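You operate a simulated robot arm through the tools that you are given. There is no shell and no other tool.

The job below is to be done with a simulated robot arm. You get a single attempt, and the scene is never put back.

## Task
Put things in order on the top of the set-up table. At the end: the yellow spool stands where the green spool stood; the blue spool is on the small yellow tray; the green spool is on the small purple box; the white spool stands on top of the red spool; whatever was shut is shut again. Leave all else as you found it, and nothing knocked over.

It is judged by the outcome, as a careful person would: the job done as asked, and still so three seconds after it is handed in. It fails if anything else is knocked over, pushed out of place, dropped, spilled or broken.

## Robot
A 6-joint arm with a two-finger parallel gripper, fixed in place. Base frame: the origin is on the floor under the middle of its stand, x ahead of it, y to its left, z up; the work surface is at about z = 808. Lengths are in mm, angles in degrees, forces in N, time in s.
With the tool pointing down near the work surface it reaches from about 240 to 640 mm from the base axis. Its first joint turns from -66.0 to 66.0 degrees. Payload 2.7 kg.
The tool frame sits at the grasp point between the pads (the TCP): z along the fingers, y along the line on which they close. The tips reach 23 mm beyond it. Largest opening 94 mm; finger width 38, thickness 10; the body of the gripper, 54 by 96 mm, starts 39 mm behind the TCP.
Orientation is that of the tool frame in the base frame, as a unit quaternion [w, x, y, z]. With the fingers straight down and closing along the base's y, the tool's x points along the base's -x, its y along +y and its z along -z.

## Interface
- The arm moves only by the tool send_rows. Its argument "steps" is a list that holds one entry, the list of rows, each a list of 7 numbers: the shift along the tool's x, y, z in mm, then the turn, a rotation vector about the tool's x, y, z in degrees, then the finger opening in mm, from 0 to 94. In form: [[[tx, ty, tz, rx, ry, rz, jaw], ...]]. A call has 1 to 20 rows; each row shifts and turns the commanded pose from where the row before left it, along the tool's axes as they then stand. Rows are played at 5 a second. More than 50 mm and 8.6 degrees between two rows, or a gripper value outside its range, and nothing of the call is played. A pose out of reach is approached as far as the arm can. The call stops where the force on the tool passes 40 N (or 10 N more than at its start, if that is more) or the arm is blocked; 0.2 s more then pass. The fingers move at their own pace (about 45 mm/s each) and stop on an object; they squeeze with about 28 N. The grip force told is the motor's: it shows also when the fingers shut on nothing. Time passes only in rows, and 0.2 s behind the last, so rows that do not move let the fingers close. The reply holds the time, the measured pose of the TCP, the force on the tool along the base axes, the opening and the grip force, in the units named above and with some noise, with the torque about the TCP (base axes, N m) and any sound that the robot's microphone picked up.
- Cameras (640 x 400 px; columns grow to the right, rows downward): "scene" is fixed at [82.5, -471.5, 1371.7]; the picture's right is [0.44, -0.90, 0.00], its down [-0.77, -0.37, -0.51] and it looks along [0.46, 0.22, -0.86] (base axes); focal length 309 px, centre (320, 200). "wrist" rides on the gripper at [86, 16, -75] in the tool frame; the picture's right is [-0.18, 0.98, 0.00], its down [-0.58, -0.11, -0.81] and it looks along [-0.79, -0.15, 0.59] (tool axes); focal length 243 px, centre (320, 200). There is no depth. A picture from a camera that has moved, and an enlarged one, comes with that camera's place and axes in the base frame and with its lens.
- grab_frame(camera): a new picture of that camera. The clock stands still meanwhile.
- enlarge(camera, box): a new picture of the part [left, top, right, bottom] of that camera's present view, enlarged. The clock stands still meanwhile.
- close_job(): hands the job in; it is judged then, once.

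Nothing tells you positions but the pictures and the camera data. Unless the task says otherwise, let go and move clear before handing in.

The tools are called as name(argument=value, ...) on one line, values as JSON. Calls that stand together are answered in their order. send_rows: Moves the arm, as the interface text tells. Its arguments: {"type":"object","properties":{"steps":{"type":"array","items":{"type":"array","items":{"type":"array","items":{"type":"number"}}}}},"required":["steps"]} The other tools are called the same way: grab_frame (camera) takes a picture; enlarge (camera, box) takes an enlarged picture of a part of a camera's view; close_job () hands the job in.

At the start:

```text
clock: 0.0
tcp_pos: [311.1, -324.8, 1045.5]
tool_rot: [0.001, 0.0, 1.0, -0.001]
wrist_force: [0.4, -0.1, -0.5]
torque: [-0.01, 0.01, 0.02]
width: 94.0
grip_force: 0.0
```

scene: 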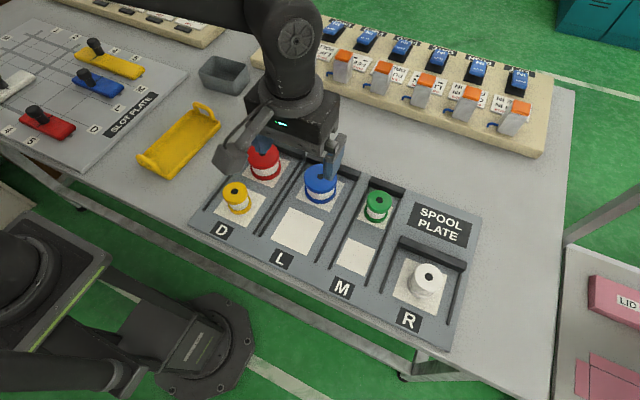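
wrist: 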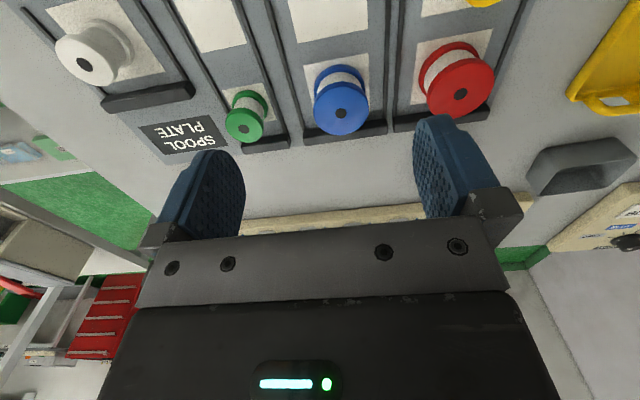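

I see a spool plate with yellow, red, blue, green and white spools. A yellow tray lies to the left, a grey bin behind it, and the purple box is not obvious yet. I'll take closer pictures before moving anything.

enlarge(camera="scene", box=[180, 130, 500, 350])

enlarge(camera="scene", box=[0, 0, 320, 200])

enlarge(camera="scene", box=[320, 0, 640, 200])

enlarge(camera="scene", box=[480, 220, 640, 400])

enlarge(camera="wrist", box=[0, 0, 640, 280])

```text
1.82 times, centred on (340, 240) of scene
camera zoom: at [82.5, -471.5, 1371.7], right [0.44, -0.9, 0.0], down [-0.77, -0.37, -0.51], along [0.46, 0.22, -0.86], focal length 562 px, centre (284, 127)
```

zoom: 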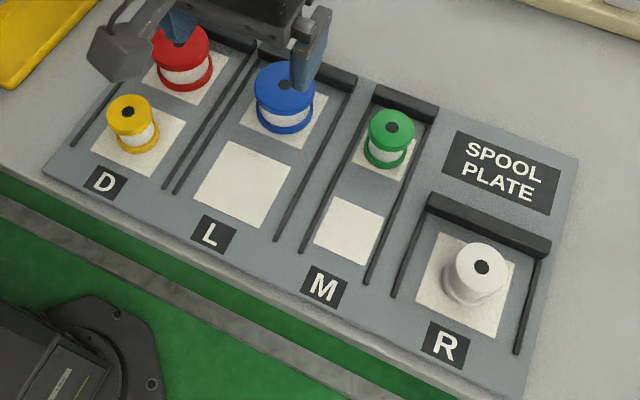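

```text
2.00 times, centred on (160, 100) of scene
camera zoom: at [82.5, -471.5, 1371.7], right [0.44, -0.9, 0.0], down [-0.77, -0.37, -0.51], along [0.46, 0.22, -0.86], focal length 618 px, centre (640, 400)
```

zoom: 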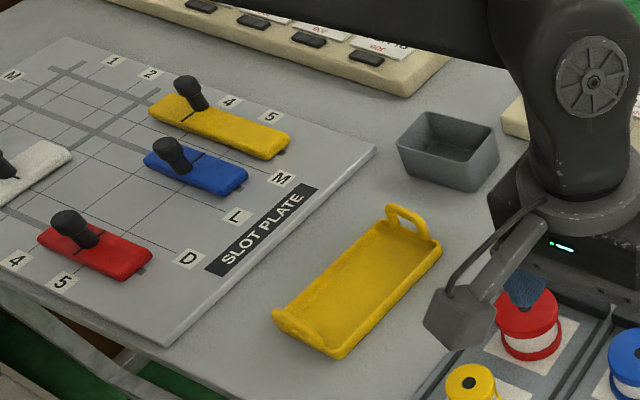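

```text
2.00 times, centred on (480, 100) of scene
camera zoom: at [82.5, -471.5, 1371.7], right [0.44, -0.9, 0.0], down [-0.77, -0.37, -0.51], along [0.46, 0.22, -0.86], focal length 618 px, centre (0, 400)
```

zoom: 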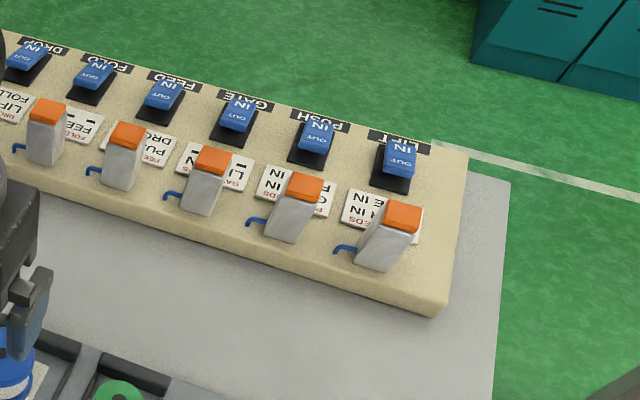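

```text
2.22 times, centred on (560, 310) of scene
camera zoom: at [82.5, -471.5, 1371.7], right [0.44, -0.9, 0.0], down [-0.77, -0.37, -0.51], along [0.46, 0.22, -0.86], focal length 686 px, centre (-213, -44)
```

zoom: 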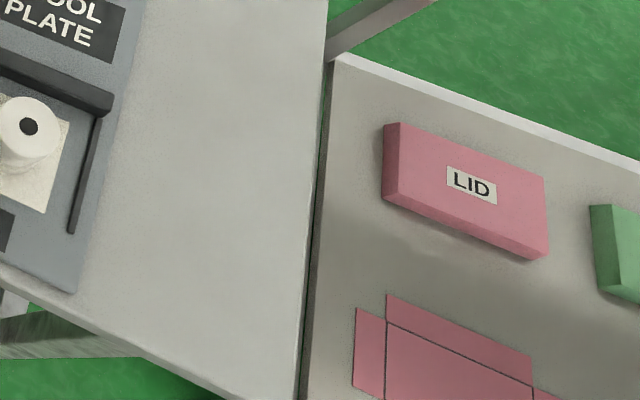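

```text
1.00 times, centred on (320, 140) of wrist (not enlarged: the box is as wide or as high as the picture)
camera zoom: at [225.4, -306.1, 1119.2], right [0.18, 0.98, 0.0], down [0.58, -0.11, 0.81], along [0.79, -0.15, -0.59], focal length 243 px, centre (320, 260)
```

zoom: 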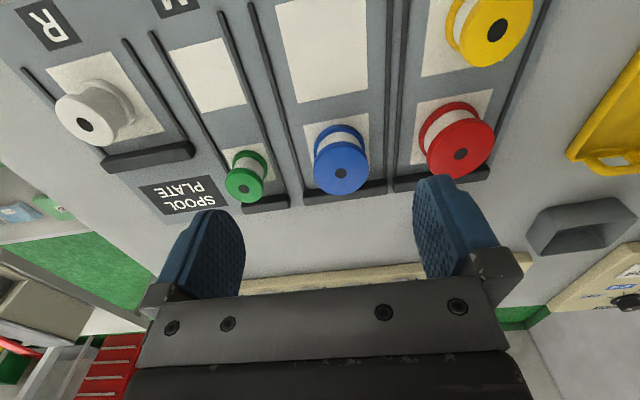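

The spool plate is clear to see, but the arm hides part of the table behind it. I'll raise the gripper and swing it left so I can look for the purple box and see the panel.

send_rows(steps=[[[0, 0, -40, 0, 0, 0, 94], [0, 0, -40, 0, 0, 0, 94], [0, 45, 0, 0, 0, 0, 94], [0, 45, 0, 0, 0, 0, 94], [0, 45, 0, 0, 0, 0, 94], [0, 45, 0, 0, 0, 0, 94], [0, 45, 0, 0, 0, 0, 94], [0, 45, 0, 0, 0, 0, 94], [0, 45, 0, 0, 0, 0, 94]]])

```text
clock: 2.0
tcp_pos: [311.6, -8.4, 1124.3]
tool_rot: [0.001, 0.001, 1.0, -0.001]
wrist_force: [-0.1, 0.4, -0.2]
torque: [-0.02, -0.01, -0.03]
width: 94.1
grip_force: 0.0
```

The arm is up and further left now; I'll look with both cameras for the purple box.

grab_frame(camera="scene")

grab_frame(camera="wrist")

```text
taken
```

scene: 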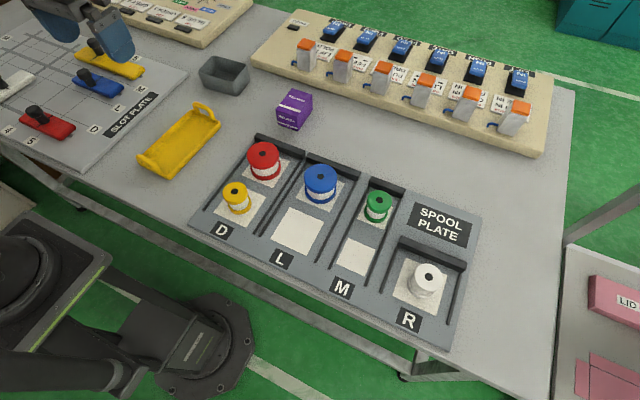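

```text
taken
camera wrist: at [225.4, 10.3, 1198.3], right [0.19, 0.98, 0.0], down [0.58, -0.11, 0.81], along [0.79, -0.15, -0.59], focal length 243 px, centre (320, 200)
```

wrist: 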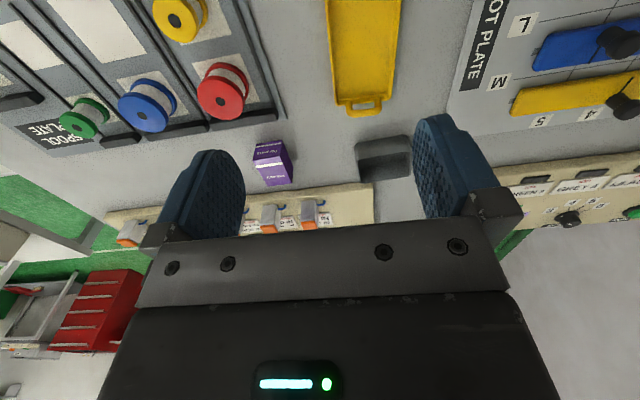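

The purple box stands behind the red spool. I'll enlarge the important regions to measure positions.

enlarge(camera="scene", box=[250, 70, 350, 140])

enlarge(camera="scene", box=[200, 130, 360, 230])

enlarge(camera="scene", box=[330, 170, 490, 350])

enlarge(camera="scene", box=[130, 90, 240, 190])

enlarge(camera="wrist", box=[60, 0, 300, 150])

enlarge(camera="wrist", box=[230, 100, 430, 225])

```text
5.71 times, centred on (300, 105) of scene
camera zoom: at [82.5, -471.5, 1371.7], right [0.44, -0.9, 0.0], down [-0.77, -0.37, -0.51], along [0.46, 0.22, -0.86], focal length 1765 px, centre (434, 743)
```

zoom: 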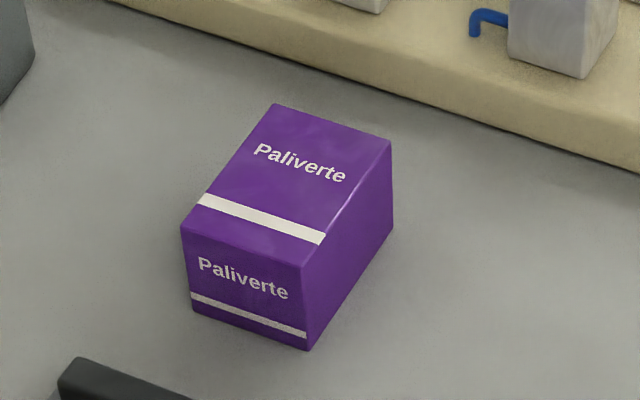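

```text
4.00 times, centred on (280, 180) of scene
camera zoom: at [82.5, -471.5, 1371.7], right [0.44, -0.9, 0.0], down [-0.77, -0.37, -0.51], along [0.46, 0.22, -0.86], focal length 1235 px, centre (480, 280)
```

zoom: 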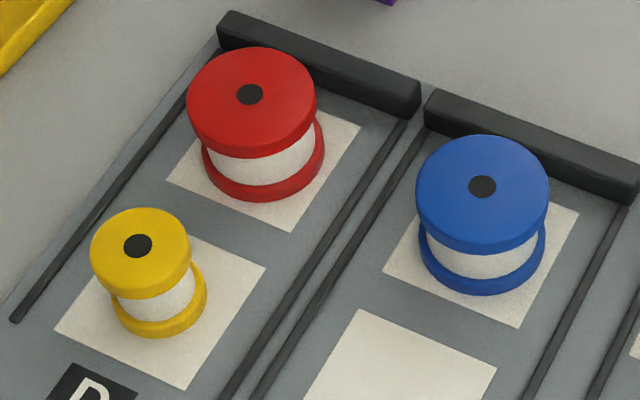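

```text
2.22 times, centred on (410, 260) of scene
camera zoom: at [82.5, -471.5, 1371.7], right [0.44, -0.9, 0.0], down [-0.77, -0.37, -0.51], along [0.46, 0.22, -0.86], focal length 686 px, centre (120, 67)
```

zoom: 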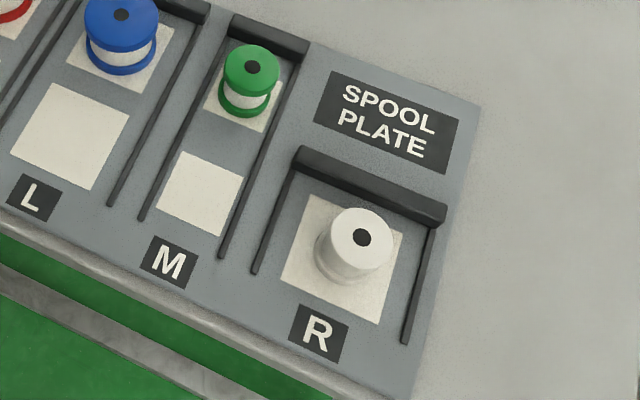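

```text
4.00 times, centred on (185, 140) of scene
camera zoom: at [82.5, -471.5, 1371.7], right [0.44, -0.9, 0.0], down [-0.77, -0.37, -0.51], along [0.46, 0.22, -0.86], focal length 1235 px, centre (860, 440)
```

zoom: 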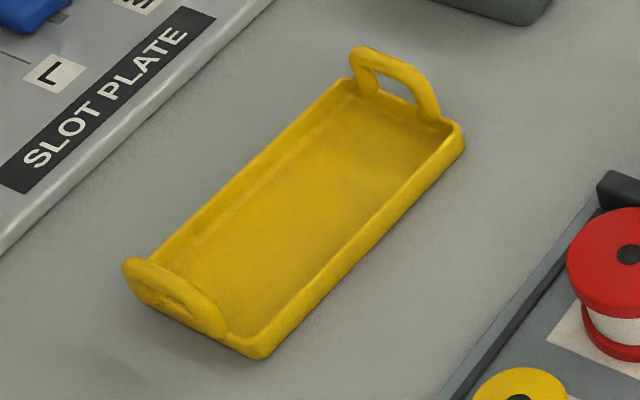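

```text
2.67 times, centred on (180, 75) of wrist
camera zoom: at [225.4, 10.3, 1198.3], right [0.19, 0.98, 0.0], down [0.58, -0.11, 0.81], along [0.79, -0.15, -0.59], focal length 647 px, centre (693, 533)
```

zoom: 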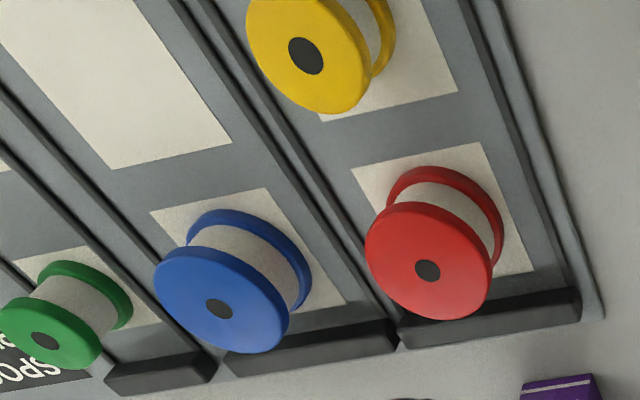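

```text
3.20 times, centred on (330, 162) of wrist
camera zoom: at [225.4, 10.3, 1198.3], right [0.19, 0.98, 0.0], down [0.58, -0.11, 0.81], along [0.79, -0.15, -0.59], focal length 776 px, centre (288, 320)
```

zoom: 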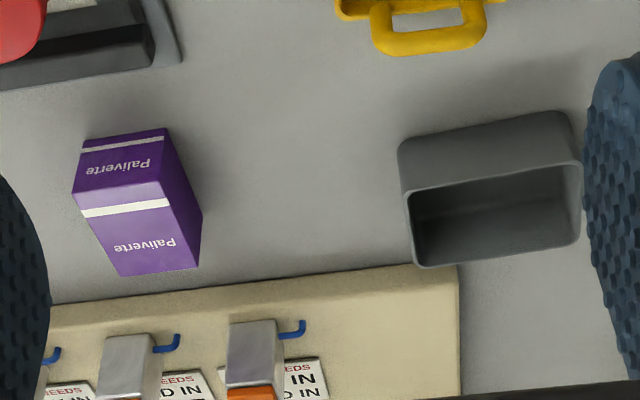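

The purple box is about 82 × 57 × 47 mm, centred near (581, -161). I estimate the spools at red (403, -182), blue (402, -318), green (405, -443), yellow (299, -182) and white (300, -568). Green goes first, so I'm moving high above it, and I'll then turn the gripper so it closes along x between the narrow rails.

send_rows(steps=[[[-9.34, -43.4, 12, 0, 0, 0, 94], [-9.34, -43.4, 12, 0, 0, 0, 94], [-9.34, -43.4, 12, 0, 0, 0, 94], [-9.34, -43.4, 12, 0, 0, 0, 94], [-9.34, -43.4, 12, 0, 0, 0, 94], [-9.34, -43.4, 12, 0, 0, 0, 94], [-9.34, -43.4, 12, 0, 0, 0, 94], [-9.34, -43.4, 12, 0, 0, 0, 94], [-9.34, -43.4, 12, 0, 0, 0, 94], [-9.34, -43.4, 12, 0, 0, 0, 94]]])

send_rows(steps=[[[0, 0, 0, 0, 0, 8.1818, 80], [0, 0, 0, 0, 0, 8.1818, 80], [0, 0, 0, 0, 0, 8.1818, 80], [0, 0, 0, 0, 0, 8.1818, 80], [0, 0, 0, 0, 0, 8.1818, 80], [0, 0, 0, 0, 0, 8.1818, 80], [0, 0, 0, 0, 0, 8.1818, 80], [0, 0, 0, 0, 0, 8.1818, 80], [0, 0, 0, 0, 0, 8.1818, 80], [0, 0, 0, 0, 0, 8.1818, 80], [0, 0, 0, 0, 0, 8.1818, 80], [0, 0, 0, 0, 0, 0, 80]]])

grab_frame(camera="wrist")

grab_frame(camera="scene")

```text
clock: 4.2
tcp_pos: [405.6, -443.4, 1004.8]
tool_rot: [0.0, 0.0, 1.0, -0.001]
wrist_force: [0.0, -0.4, 0.6]
torque: [0.01, 0.01, -0.01]
width: 94.1
grip_force: 0.0
```

```text
clock: 6.8
tcp_pos: [405.7, -444.8, 1005.7]
tool_rot: [0.002, 0.708, 0.706, 0.0]
wrist_force: [-0.4, -0.1, 1.0]
torque: [0.0, 0.0, -0.01]
width: 80.1
grip_force: 0.2
```

```text
taken
camera wrist: at [421.2, -355.0, 1079.7], right [0.98, -0.19, 0.0], down [-0.11, -0.58, 0.81], along [-0.15, -0.79, -0.59], focal length 243 px, centre (320, 200)
```

wrist: 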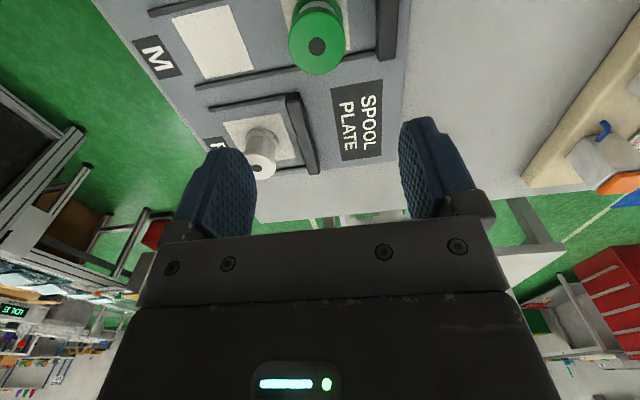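

```text
taken
```

scene: 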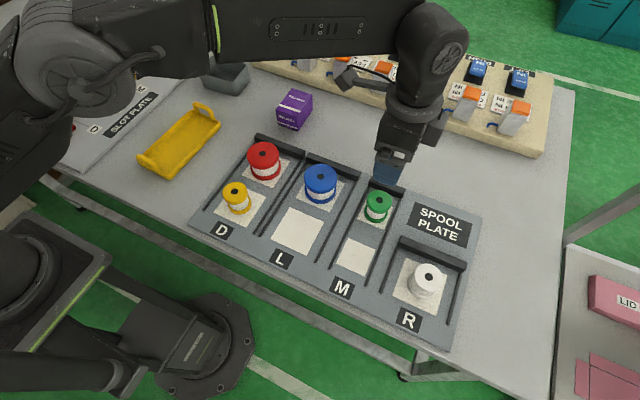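

The gripper is turned and sits above the green spool. I'll lower it to an intermediate height with the tips still above the spool, then check the alignment.

send_rows(steps=[[[0, 0, 40, 0, 0, 0, 80], [0, 0, 35, 0, 0, 0, 80], [0, 0, 0, 0, 0, 0, 80]]])

grab_frame(camera="wrist")

enlarge(camera="scene", box=[320, 120, 480, 220])

```text
clock: 7.6
tcp_pos: [404.2, -444.1, 930.4]
tool_rot: [0.001, 0.707, 0.707, 0.001]
wrist_force: [1.0, -0.7, -0.3]
torque: [-0.01, 0.02, 0.01]
width: 79.7
grip_force: 0.0
```

```text
taken
camera wrist: at [420.8, -354.8, 1004.1], right [0.98, -0.18, 0.0], down [-0.11, -0.58, 0.81], along [-0.15, -0.79, -0.59], focal length 243 px, centre (320, 200)
```

wrist: 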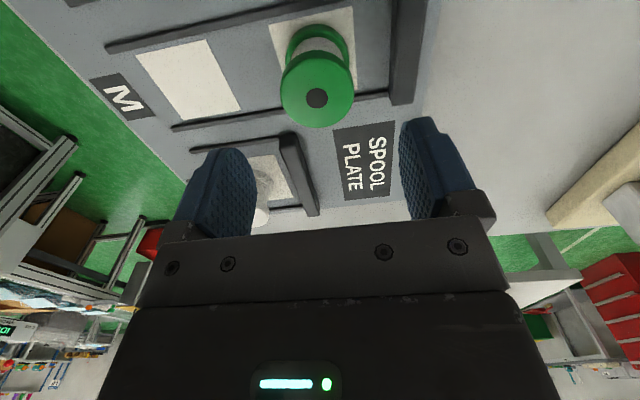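

```text
4.00 times, centred on (400, 170) of scene
camera zoom: at [82.5, -471.5, 1371.7], right [0.44, -0.9, 0.0], down [-0.77, -0.37, -0.51], along [0.46, 0.22, -0.86], focal length 1235 px, centre (0, 320)
```

zoom: 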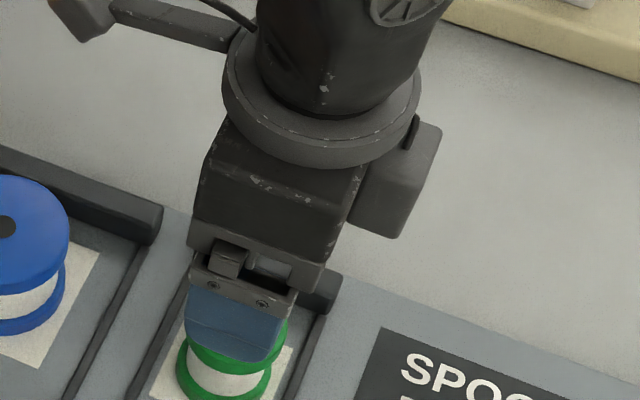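

The green spool reads about 2–3 mm towards -x and slightly towards +y from the gripper axis. I'll correct that, go down a bit more with the tips just above its top, and look again.

send_rows(steps=[[[2, -2, 20, 0, 0, 0, 76], [0, 0, 12, 0, 0, 0, 76], [0, 0, 0, 0, 0, 0, 76]]])

enlarge(camera="wrist", box=[180, 0, 480, 220])

enlarge(camera="scene", box=[340, 150, 440, 230])

```text
clock: 8.4
tcp_pos: [404.2, -441.7, 897.1]
tool_rot: [0.001, 0.708, 0.707, 0.0]
wrist_force: [0.1, -0.4, -0.6]
torque: [-0.01, 0.01, 0.02]
width: 76.1
grip_force: 0.1
```

```text
1.82 times, centred on (330, 110) of wrist
camera zoom: at [419.0, -352.7, 972.3], right [0.98, -0.18, 0.0], down [-0.11, -0.58, 0.81], along [-0.15, -0.79, -0.59], focal length 441 px, centre (302, 364)
```

zoom: 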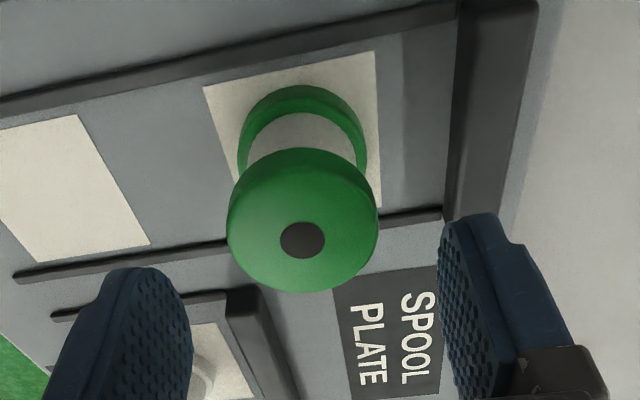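

```text
5.00 times, centred on (390, 190) of scene
camera zoom: at [82.5, -471.5, 1371.7], right [0.44, -0.9, 0.0], down [-0.77, -0.37, -0.51], along [0.46, 0.22, -0.86], focal length 1544 px, centre (-30, 250)
```

zoom: 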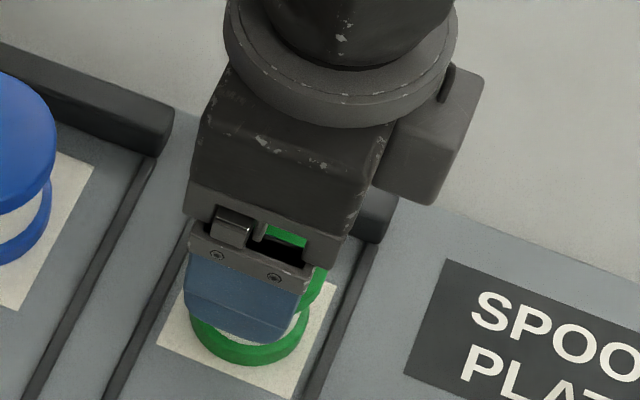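

The spool is now centred between the fingers in x, and the plate top works out at about z = 812. I'll narrow the jaws slightly to clear the end stop, go down around the green spool and check before closing.

send_rows(steps=[[[2, 0, 0, 0, 0, 0, 66], [0, 0, 20, 0, 0, 0, 66], [0, 0, 20, 0, 0, 0, 66], [0, 0, 12, 0, 0, 0, 66], [0, 0, 5, 0, 0, 0, 66], [0, 0, 0, 0, 0, 0, 66]]])

grab_frame(camera="wrist")

enlarge(camera="scene", box=[340, 150, 440, 230])

```text
clock: 9.8
tcp_pos: [404.3, -440.0, 840.3]
tool_rot: [0.001, 0.707, 0.707, 0.0]
wrist_force: [0.7, 0.1, 0.6]
torque: [0.0, 0.0, -0.02]
width: 66.1
grip_force: 0.0
```

```text
taken
camera wrist: at [419.3, -351.3, 915.0], right [0.98, -0.18, 0.0], down [-0.11, -0.58, 0.81], along [-0.15, -0.79, -0.59], focal length 243 px, centre (320, 200)
```

wrist: 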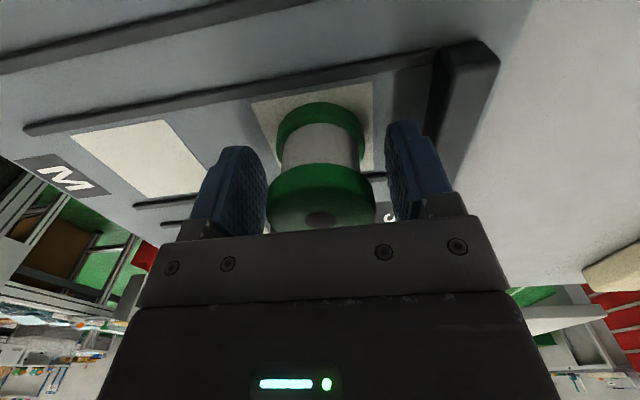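

```text
5.00 times, centred on (390, 190) of scene
camera zoom: at [82.5, -471.5, 1371.7], right [0.44, -0.9, 0.0], down [-0.77, -0.37, -0.51], along [0.46, 0.22, -0.86], focal length 1544 px, centre (-30, 250)
```

zoom: 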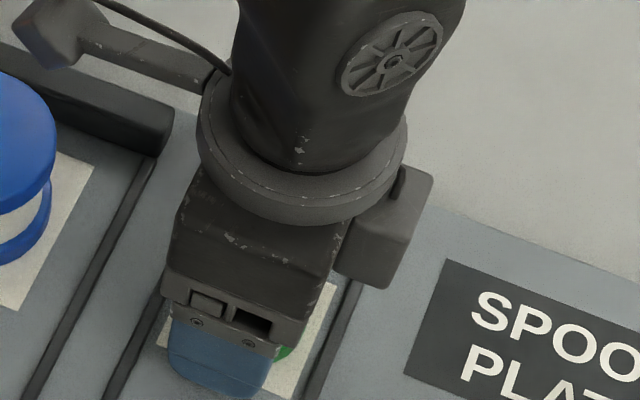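

The fingers straddle the green spool nicely. Closing on it now, then lifting a little to test the grip.

send_rows(steps=[[[0, 0, 0, 0, 0, 0, 40], [0, 0, 0, 0, 0, 0, 40], [0, 0, 0, 0, 0, 0, 40], [0, 0, 0, 0, 0, 0, 40]]])

```text
clock: 10.8
tcp_pos: [403.6, -439.7, 839.9]
tool_rot: [0.001, 0.707, 0.708, -0.001]
wrist_force: [-0.1, -0.4, 0.4]
torque: [0.03, -0.02, 0.03]
width: 46.7
grip_force: 28.2
```

Gripped at 46.7 mm with 28 N. Lifting gently to check the hold.

send_rows(steps=[[[0, 0, -5, 0, 0, 0, 40], [0, 0, -15, 0, 0, 0, 40], [0, 0, -30, 0, 0, 0, 40], [0, 0, -40, 0, 0, 0, 40], [0, 0, -40, 0, 0, 0, 40], [0, 0, 0, 0, 0, 0, 40]]])

grab_frame(camera="wrist")

grab_frame(camera="scene")

```text
clock: 12.2
tcp_pos: [404.6, -438.7, 970.8]
tool_rot: [0.001, 0.707, 0.707, 0.0]
wrist_force: [-0.3, 0.4, 0.9]
torque: [0.02, 0.01, -0.01]
width: 40.0
grip_force: 0.1
```

```text
taken
camera wrist: at [420.1, -350.4, 1045.3], right [0.98, -0.18, 0.0], down [-0.11, -0.58, 0.81], along [-0.15, -0.79, -0.59], focal length 243 px, centre (320, 200)
```

wrist: 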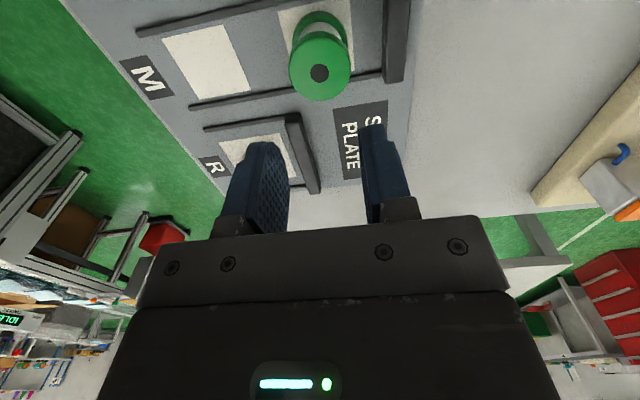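

```text
taken
```

scene: 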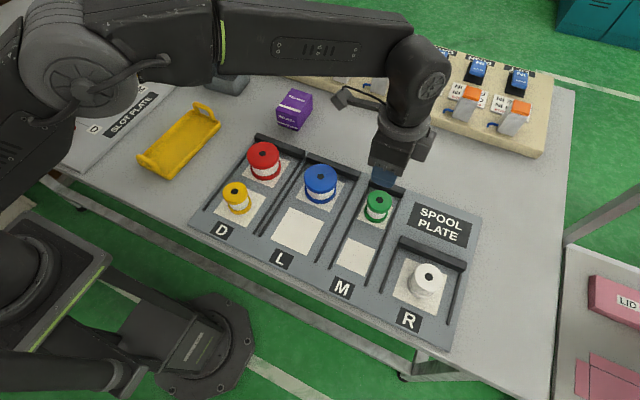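

The spool slipped out and still stands in its place, so the hold was too weak. I'll go down again a little lower so both flanges are held, squeeze fully, and lift in small steps while watching the forces.

send_rows(steps=[[[0, 0, 0, 0, 0, 0, 66], [-1.5, 0, 40, 0, 0, 0, 66], [0, 0, 40, 0, 0, 0, 66], [0, 0, 30, 0, 0, 0, 66], [0, 0, 15, 0, 0, 0, 66], [0, 0, 5, 0, 0, 0, 66], [0, 0, 2.5, 0, 0, 0, 66], [0, 0, 0, 0, 0, 0, 66]]])

send_rows(steps=[[[0, 0, 0, 0, 0, 0, 0], [0, 0, 0, 0, 0, 0, 0], [0, 0, 0, 0, 0, 0, 0], [0, 0, 0, 0, 0, 0, 0], [0, 0, 0, 0, 0, 0, 0]]])

send_rows(steps=[[[0, 0, -1, 0, 0, 0, 0], [0, 0, -1, 0, 0, 0, 0], [0, 0, -1, 0, 0, 0, 0]]])

grab_frame(camera="wrist")

```text
clock: 14.0
tcp_pos: [403.7, -441.1, 837.7]
tool_rot: [0.0, 0.707, 0.707, -0.001]
wrist_force: [-0.1, -0.4, 0.0]
torque: [0.01, 0.0, -0.02]
width: 65.8
grip_force: 0.0
```

```text
clock: 15.2
tcp_pos: [403.5, -440.8, 838.8]
tool_rot: [0.001, 0.707, 0.707, 0.0]
wrist_force: [0.5, 0.1, 0.6]
torque: [-0.03, -0.02, 0.0]
width: 46.7
grip_force: 28.1
```

```text
clock: 16.0
tcp_pos: [403.5, -441.6, 840.9]
tool_rot: [0.002, 0.707, 0.707, 0.0]
wrist_force: [-0.2, 0.1, -0.9]
torque: [0.03, 0.01, 0.0]
width: 47.0
grip_force: 27.5
```

```text
taken
camera wrist: at [419.6, -352.4, 915.7], right [0.98, -0.18, 0.0], down [-0.11, -0.58, 0.81], along [-0.15, -0.79, -0.59], focal length 243 px, centre (320, 200)
```

wrist: 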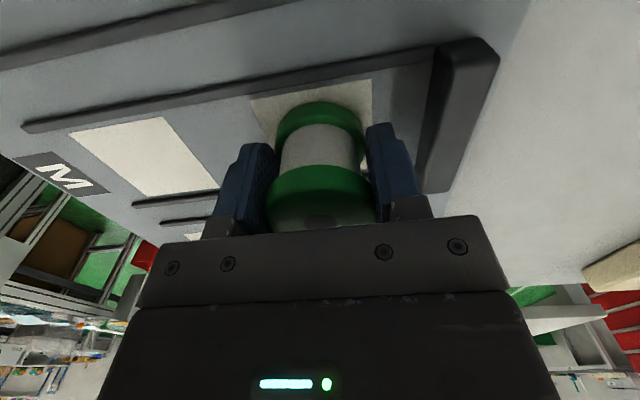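

The grip is 47 mm at 28 N and holding. I'll continue lifting slowly and check whether the spool rises with the fingers.

send_rows(steps=[[[0, 0, -2, 0, 0, 0, 0], [0, 0, -2, 0, 0, 0, 0], [0, 0, -2, 0, 0, 0, 0], [0, 0, -3, 0, 0, 0, 0], [0, 0, -3, 0, 0, 0, 0], [0, 0, 0, 0, 0, 0, 0]]])

grab_frame(camera="wrist")

enlarge(camera="scene", box=[340, 150, 440, 230])

```text
clock: 17.4
tcp_pos: [403.4, -440.6, 853.5]
tool_rot: [0.001, 0.706, 0.708, 0.0]
wrist_force: [0.1, 0.2, -1.0]
torque: [0.03, -0.03, 0.04]
width: 47.1
grip_force: 27.7
```

```text
taken
camera wrist: at [419.7, -352.8, 928.3], right [0.98, -0.18, 0.0], down [-0.11, -0.58, 0.81], along [-0.15, -0.79, -0.59], focal length 243 px, centre (320, 200)
```

wrist: 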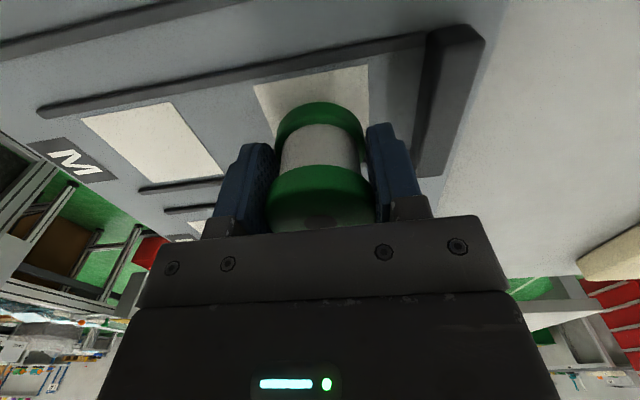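

```text
5.00 times, centred on (390, 190) of scene
camera zoom: at [82.5, -471.5, 1371.7], right [0.44, -0.9, 0.0], down [-0.77, -0.37, -0.51], along [0.46, 0.22, -0.86], focal length 1544 px, centre (-30, 250)
```

zoom: 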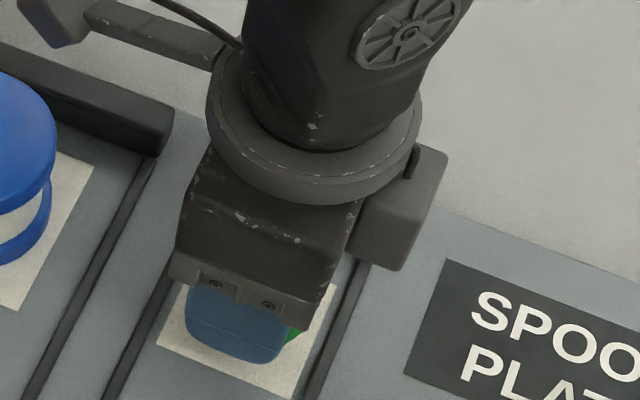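

The green spool is lifting with the fingers now. I'll raise it further at a moderate pace.

send_rows(steps=[[[0, 0, -5, 0, 0, 0, 0], [0, 0, -8, 0, 0, 0, 0], [0, 0, -12, 0, 0, 0, 0], [0, 0, -12, 0, 0, 0, 0], [0, 0, -12, 0, 0, 0, 0], [0, 0, -12, 0, 0, 0, 0], [0, 0, -12, 0, 0, 0, 0], [0, 0, -8, 0, 0, 0, 0], [0, 0, -4, 0, 0, 0, 0], [0, 0, 0, 0, 0, 0, 0]]])

grab_frame(camera="wrist")

grab_frame(camera="scene")

```text
clock: 19.6
tcp_pos: [404.0, -440.4, 938.0]
tool_rot: [0.002, 0.707, 0.707, -0.001]
wrist_force: [-0.8, 0.0, -0.1]
torque: [0.0, 0.01, 0.02]
width: 46.6
grip_force: 28.1
```

```text
taken
camera wrist: at [419.1, -352.4, 1013.2], right [0.98, -0.18, 0.0], down [-0.11, -0.58, 0.81], along [-0.15, -0.79, -0.59], focal length 243 px, centre (320, 200)
```

wrist: 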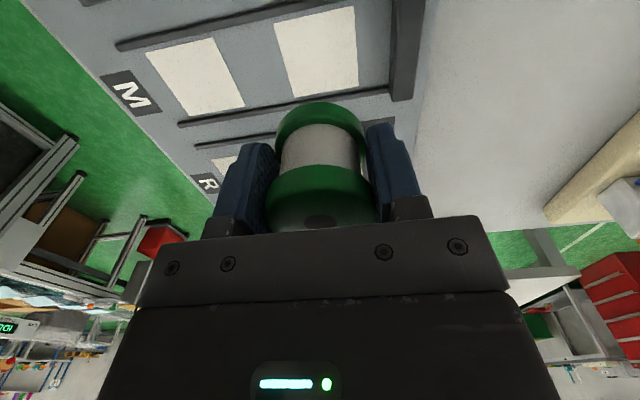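

```text
taken
```

scene: 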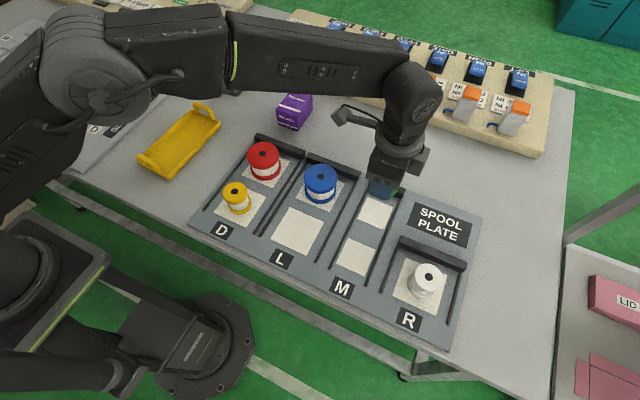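

The green spool is held firmly. Next stop is above the purple box, staying high and keeping a moderate speed.

send_rows(steps=[[[9, 5.5, -2, 0, 0, 0, 0], [17.3, 10.53, -2, 0, 0, 0, 0], [17.3, 10.53, -2, 0, 0, 0, 0], [17.3, 10.53, -2, 0, 0, 0, 0], [17.3, 10.53, -2, 0, 0, 0, 0], [17.3, 10.53, -2, 0, 0, 0, 0], [17.3, 10.53, -2, 0, 0, 0, 0], [17.3, 10.53, -2, 0, 0, 0, 0], [17.3, 10.53, -2, 0, 0, 0, 0], [17.3, 10.53, -2, 0, 0, 0, 0], [17.3, 10.53, -2, 0, 0, 0, 0], [17.3, 10.53, -2, 0, 0, 0, 0], [17.3, 10.53, -2, 0, 0, 0, 0], [17.3, 10.53, -2, 0, 0, 0, 0], [17.3, 10.53, -2, 0, 0, 0, 0], [17.3, 10.53, 0, 0, 0, 0, 0], [17.3, 10.53, 0, 0, 0, 0, 0], [9, 5.5, 0, 0, 0, 0, 0], [0, 0, 0, 0, 0, 0, 0]]])

grab_frame(camera="wrist")

grab_frame(camera="scene")

```text
clock: 23.6
tcp_pos: [581.7, -146.5, 967.7]
tool_rot: [0.001, 0.707, 0.707, -0.001]
wrist_force: [-0.4, 0.0, -0.7]
torque: [0.0, -0.02, 0.01]
width: 46.6
grip_force: 28.1
```

```text
taken
camera wrist: at [597.8, -58.4, 1042.6], right [0.98, -0.18, 0.0], down [-0.11, -0.58, 0.81], along [-0.15, -0.79, -0.59], focal length 243 px, centre (320, 200)
```

wrist: 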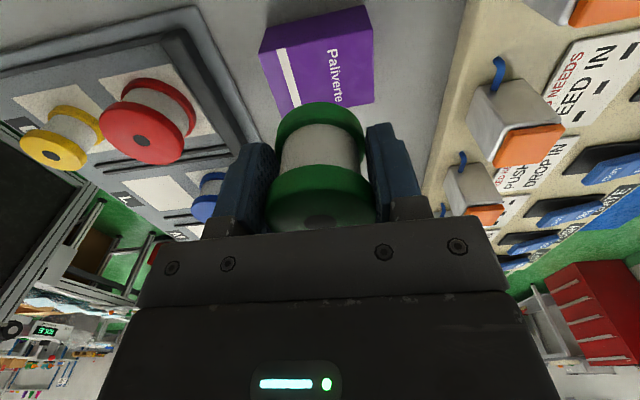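

```text
taken
```

scene: 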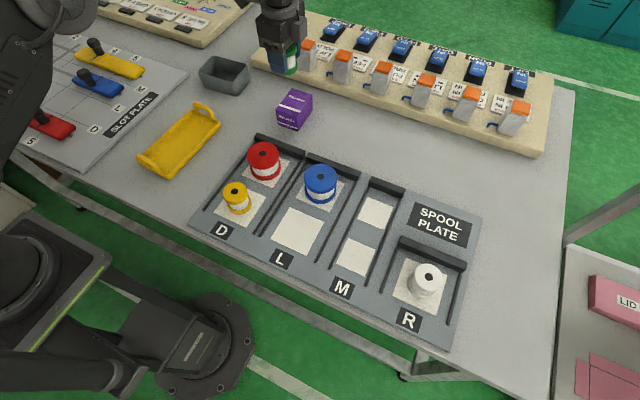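

I'm above and slightly past the purple box; zooming in to locate its top face precisely.

enlarge(camera="wrist", box=[220, 0, 420, 125])

enlarge(camera="scene", box=[240, 30, 340, 140])

```text
3.20 times, centred on (320, 62) of wrist
camera zoom: at [597.8, -58.4, 1042.6], right [0.98, -0.18, 0.0], down [-0.11, -0.58, 0.81], along [-0.15, -0.79, -0.59], focal length 776 px, centre (320, 640)
```

zoom: 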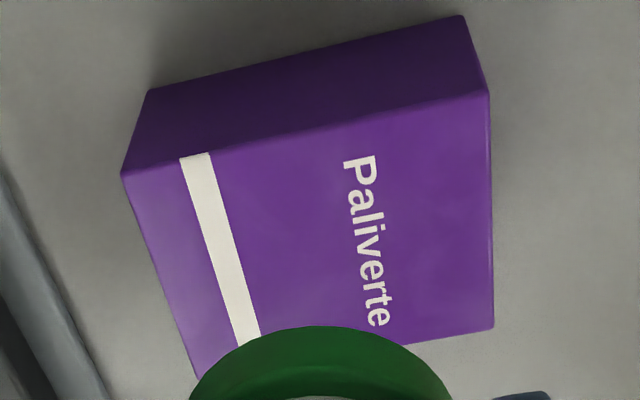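

```text
3.64 times, centred on (290, 85) of scene
camera zoom: at [82.5, -471.5, 1371.7], right [0.44, -0.9, 0.0], down [-0.77, -0.37, -0.51], along [0.46, 0.22, -0.86], focal length 1123 px, centre (429, 618)
```

zoom: 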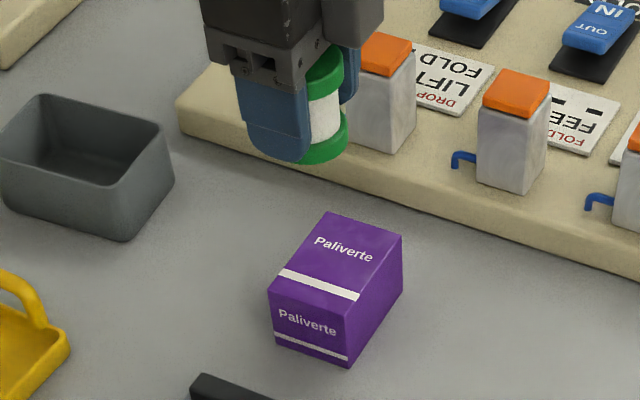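

The box top spans x 540–621 and y -182 to -127 at z ≈ 855, so its centre in robot coordinates is about (580, -157). I'll centre over it and descend until the spool is about 8 mm above.

send_rows(steps=[[[-5, -0.9, 0, 0, 0, 0, 0], [-5.5, -0.9, 0, 0, 0, 0, 0], [0, 0, 10, 0, 0, 0, 0], [0, 0, 15, 0, 0, 0, 0], [0, 0, 15, 0, 0, 0, 0], [0, 0, 15, 0, 0, 0, 0], [0, 0, 15, 0, 0, 0, 0], [0, 0, 8, 0, 0, 0, 0], [0, 0, 0, 0, 0, 0, 0]]])

enlarge(camera="scene", box=[250, 50, 350, 140])

grab_frame(camera="wrist")

```text
clock: 25.6
tcp_pos: [580.1, -155.1, 889.5]
tool_rot: [0.001, 0.708, 0.707, -0.001]
wrist_force: [0.8, -0.3, -1.1]
torque: [-0.01, 0.04, -0.01]
width: 46.8
grip_force: 28.2
```

```text
4.44 times, centred on (300, 95) of scene
camera zoom: at [82.5, -471.5, 1371.7], right [0.44, -0.9, 0.0], down [-0.77, -0.37, -0.51], along [0.46, 0.22, -0.86], focal length 1372 px, centre (409, 667)
```

zoom: 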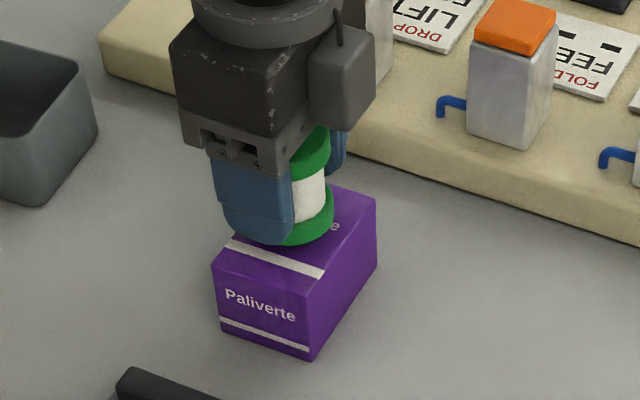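

```text
taken
camera wrist: at [597.0, -68.0, 964.4], right [0.98, -0.18, 0.0], down [-0.11, -0.58, 0.81], along [-0.15, -0.79, -0.59], focal length 243 px, centre (320, 200)
```

wrist: 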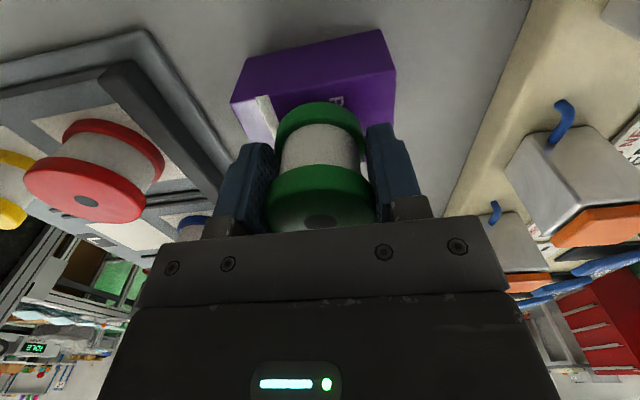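

Well centred above the box. Now I'll descend in small steps until contact shows in the force.

send_rows(steps=[[[0, 0, 3, 0, 0, 0, 0], [0, 0, 2, 0, 0, 0, 0], [0, 0, 1, 0, 0, 0, 0], [0, 0, 1, 0, 0, 0, 0], [0, 0, 0, 0, 0, 0, 0]]])

send_rows(steps=[[[0, 0, 1, 0, 0, 0, 0], [0, 0, 0, 0, 0, 0, 0]]])

enlarge(camera="scene", box=[250, 50, 350, 140])

```text
clock: 26.8
tcp_pos: [580.9, -157.1, 883.7]
tool_rot: [0.002, 0.707, 0.708, 0.0]
wrist_force: [-0.5, -0.5, -1.1]
torque: [-0.01, 0.08, -0.01]
width: 46.7
grip_force: 28.0
```

```text
clock: 27.4
tcp_pos: [578.9, -157.8, 882.4]
tool_rot: [0.001, 0.706, 0.708, 0.0]
wrist_force: [-0.3, -0.2, -1.5]
torque: [-0.02, 0.02, -0.01]
width: 46.7
grip_force: 28.3
```

```text
4.44 times, centred on (300, 95) of scene
camera zoom: at [82.5, -471.5, 1371.7], right [0.44, -0.9, 0.0], down [-0.77, -0.37, -0.51], along [0.46, 0.22, -0.86], focal length 1372 px, centre (409, 667)
```

zoom: 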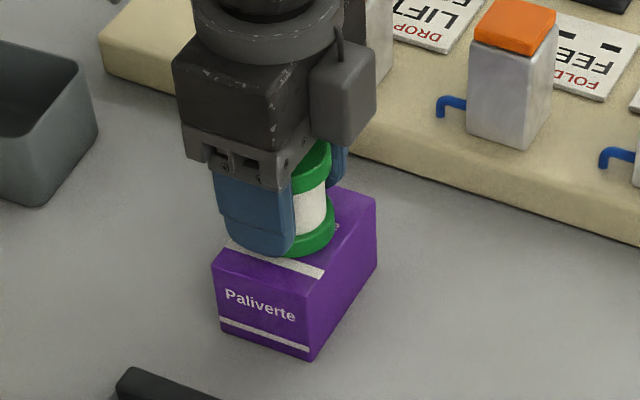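

No contact yet (only the weight of about 1 N). Continuing by single millimetres.

send_rows(steps=[[[0, 0, 1, 0, 0, 0, 0], [0, 0, 0, 0, 0, 0, 0]]])

send_rows(steps=[[[0, 0, 1, 0, 0, 0, 0], [0, 0, 0, 0, 0, 0, 0]]])

```text
clock: 28.0
tcp_pos: [580.0, -156.1, 881.4]
tool_rot: [0.001, 0.707, 0.707, 0.0]
wrist_force: [0.1, 0.5, -1.1]
torque: [0.0, 0.03, 0.03]
width: 46.5
grip_force: 28.0
```

```text
clock: 28.6
tcp_pos: [580.8, -157.7, 881.0]
tool_rot: [0.002, 0.707, 0.708, 0.0]
wrist_force: [-0.8, -0.3, 1.4]
torque: [0.0, 0.06, 0.01]
width: 46.8
grip_force: 27.7
```

Contact: the vertical force changed from -1 to +1.4 N. Opening the fingers and looking.

send_rows(steps=[[[0, 0, 0, 0, 0, 0, 52], [0, 0, 0, 0, 0, 0, 60], [0, 0, 0, 0, 0, 0, 66], [0, 0, 0, 0, 0, 0, 66]]])

grab_frame(camera="wrist")

enlarge(camera="scene", box=[250, 50, 350, 140])

```text
clock: 29.6
tcp_pos: [580.3, -156.0, 880.8]
tool_rot: [0.001, 0.707, 0.707, 0.0]
wrist_force: [0.3, -0.2, -0.3]
torque: [0.03, -0.03, -0.01]
width: 65.9
grip_force: 0.1
```

```text
taken
camera wrist: at [596.4, -68.2, 954.8], right [0.98, -0.18, 0.0], down [-0.11, -0.58, 0.81], along [-0.15, -0.79, -0.59], focal length 243 px, centre (320, 200)
```

wrist: 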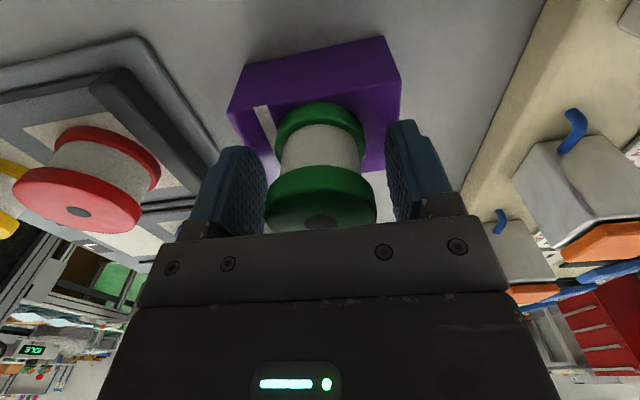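

```text
4.44 times, centred on (300, 95) of scene
camera zoom: at [82.5, -471.5, 1371.7], right [0.44, -0.9, 0.0], down [-0.77, -0.37, -0.51], along [0.46, 0.22, -0.86], focal length 1372 px, centre (409, 667)
```

zoom: 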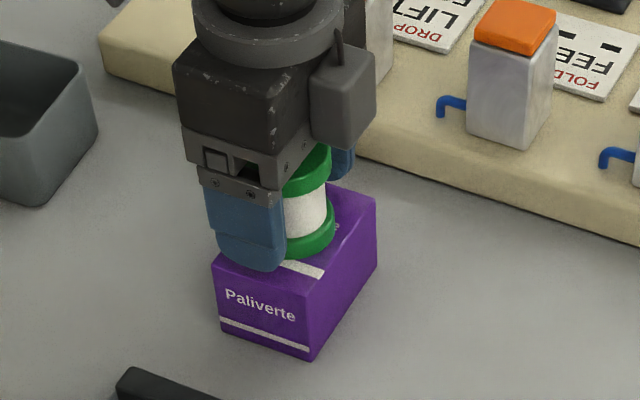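

The green spool stands on the box. I'll lift straight up and travel to above the yellow spool.

send_rows(steps=[[[0, 0, -10, 0, 0, 0, 66], [0, 0, -25, 0, 0, 0, 66], [0, 0, -40, 0, 0, 0, 70], [-2.3, -35.4, -5, 0, 0, 0, 70], [-2.3, -35.4, 0, 0, 0, 0, 70], [-2.3, -35.4, 0, 0, 0, 0, 70], [-2.3, -35.4, 0, 0, 0, 0, 70], [-2.3, -35.4, 0, 0, 0, 0, 70], [-2.3, -35.4, 0, 0, 0, 0, 70], [-2.3, -35.4, 0, 0, 0, 0, 70], [-2.3, -35.4, 0, 0, 0, 0, 70], [0, 0, 15, 0, 0, 0, 70], [0, 0, 15, 0, 0, 0, 70], [0, 0, 0, 0, 0, 0, 70]]])

grab_frame(camera="wrist")

grab_frame(camera="scene")

```text
clock: 32.6
tcp_pos: [296.5, -174.7, 931.3]
tool_rot: [0.002, 0.707, 0.707, -0.001]
wrist_force: [0.4, -0.2, -0.1]
torque: [0.0, 0.04, 0.0]
width: 70.0
grip_force: 0.0
```

```text
taken
camera wrist: at [312.6, -86.1, 1004.0], right [0.98, -0.18, 0.0], down [-0.11, -0.58, 0.81], along [-0.15, -0.79, -0.59], focal length 243 px, centre (320, 200)
```

wrist: 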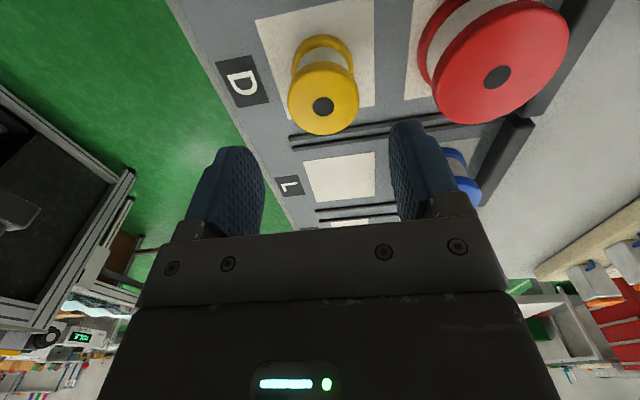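

```text
taken
```

scene: 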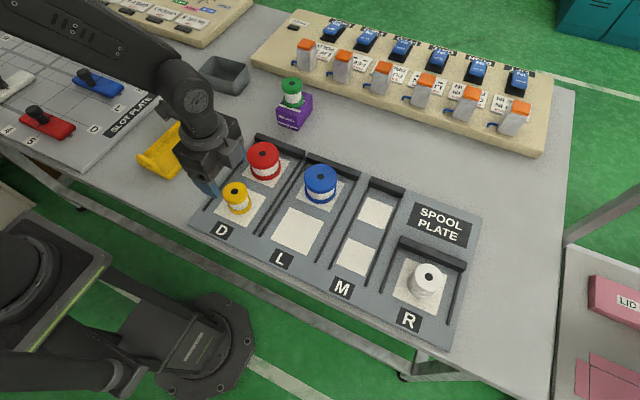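

Green on the box looks right. Yellow is about 1 mm in x and 2 mm in y off the gripper axis; I'll correct that and go down around it.

send_rows(steps=[[[-2, 1, 0, 0, 0, 0, 70], [0, 0, 25, 0, 0, 0, 70], [0, 0, 25, 0, 0, 0, 70], [0, 0, 20, 0, 0, 0, 70], [0, 0, 15, 0, 0, 0, 70], [0, 0, 5, 0, 0, 0, 70], [0, 0, 2, 0, 0, 0, 70], [0, 0, 0, 0, 0, 0, 70]]])

grab_frame(camera="wrist")

enlarge(camera="scene", box=[170, 110, 330, 230])

```text
clock: 34.4
tcp_pos: [298.1, -176.6, 838.2]
tool_rot: [0.002, 0.707, 0.707, 0.0]
wrist_force: [-0.5, -0.1, -0.2]
torque: [0.01, 0.0, -0.01]
width: 70.1
grip_force: 0.0
```

```text
taken
camera wrist: at [314.3, -89.0, 912.9], right [0.98, -0.18, 0.0], down [-0.11, -0.58, 0.81], along [-0.15, -0.79, -0.59], focal length 243 px, centre (320, 200)
```

wrist: 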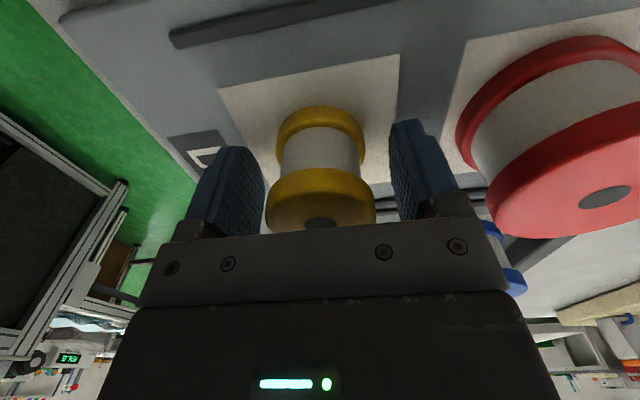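

```text
3.33 times, centred on (250, 170) of scene
camera zoom: at [82.5, -471.5, 1371.7], right [0.44, -0.9, 0.0], down [-0.77, -0.37, -0.51], along [0.46, 0.22, -0.86], focal length 1029 px, centre (553, 300)
```

zoom: 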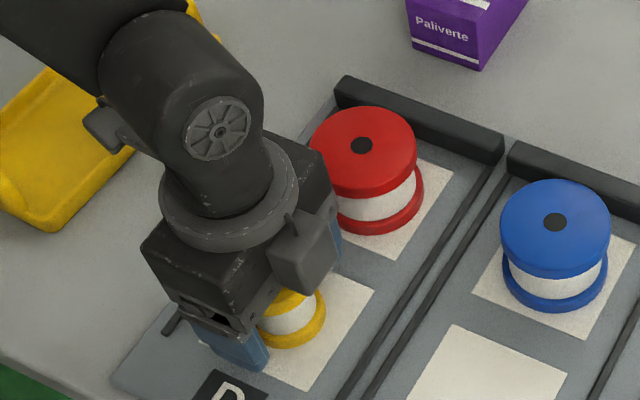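

The yellow spool is centred between the fingers. Closing fully and lifting slowly.

send_rows(steps=[[[0, 0, 0, 0, 0, 0, 0], [0, 0, 0, 0, 0, 0, 0], [0, 0, 0, 0, 0, 0, 0], [0, 0, 0, 0, 0, 0, 0], [0, 0, 0, 0, 0, 0, 0]]])

send_rows(steps=[[[0, 0, -1, 0, 0, 0, 0], [0, 0, -2, 0, 0, 0, 0], [0, 0, -3, 0, 0, 0, 0], [0, 0, -5, 0, 0, 0, 0], [0, 0, -5, 0, 0, 0, 0], [0, 0, 0, 0, 0, 0, 0]]])

grab_frame(camera="wrist")

```text
clock: 35.6
tcp_pos: [298.4, -177.8, 838.1]
tool_rot: [0.001, 0.707, 0.707, 0.0]
wrist_force: [0.0, 0.4, -0.4]
torque: [0.02, 0.04, 0.01]
width: 46.7
grip_force: 28.3
```

```text
clock: 37.0
tcp_pos: [298.3, -177.0, 853.7]
tool_rot: [0.002, 0.707, 0.707, 0.0]
wrist_force: [0.2, 0.3, -1.7]
torque: [0.0, 0.02, 0.0]
width: 46.6
grip_force: 27.7
```

```text
taken
camera wrist: at [314.5, -88.6, 928.6], right [0.98, -0.18, 0.0], down [-0.11, -0.58, 0.81], along [-0.15, -0.79, -0.59], focal length 243 px, centre (320, 200)
```

wrist: 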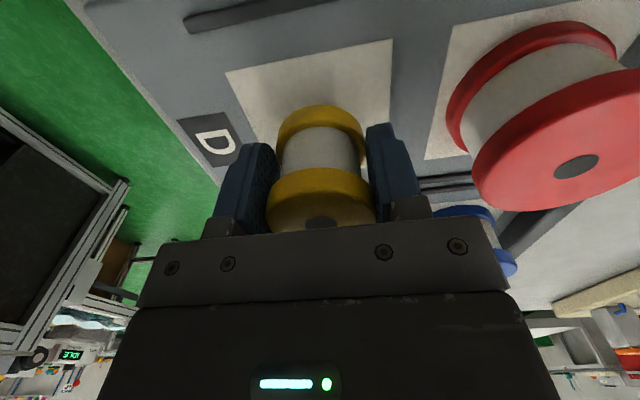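

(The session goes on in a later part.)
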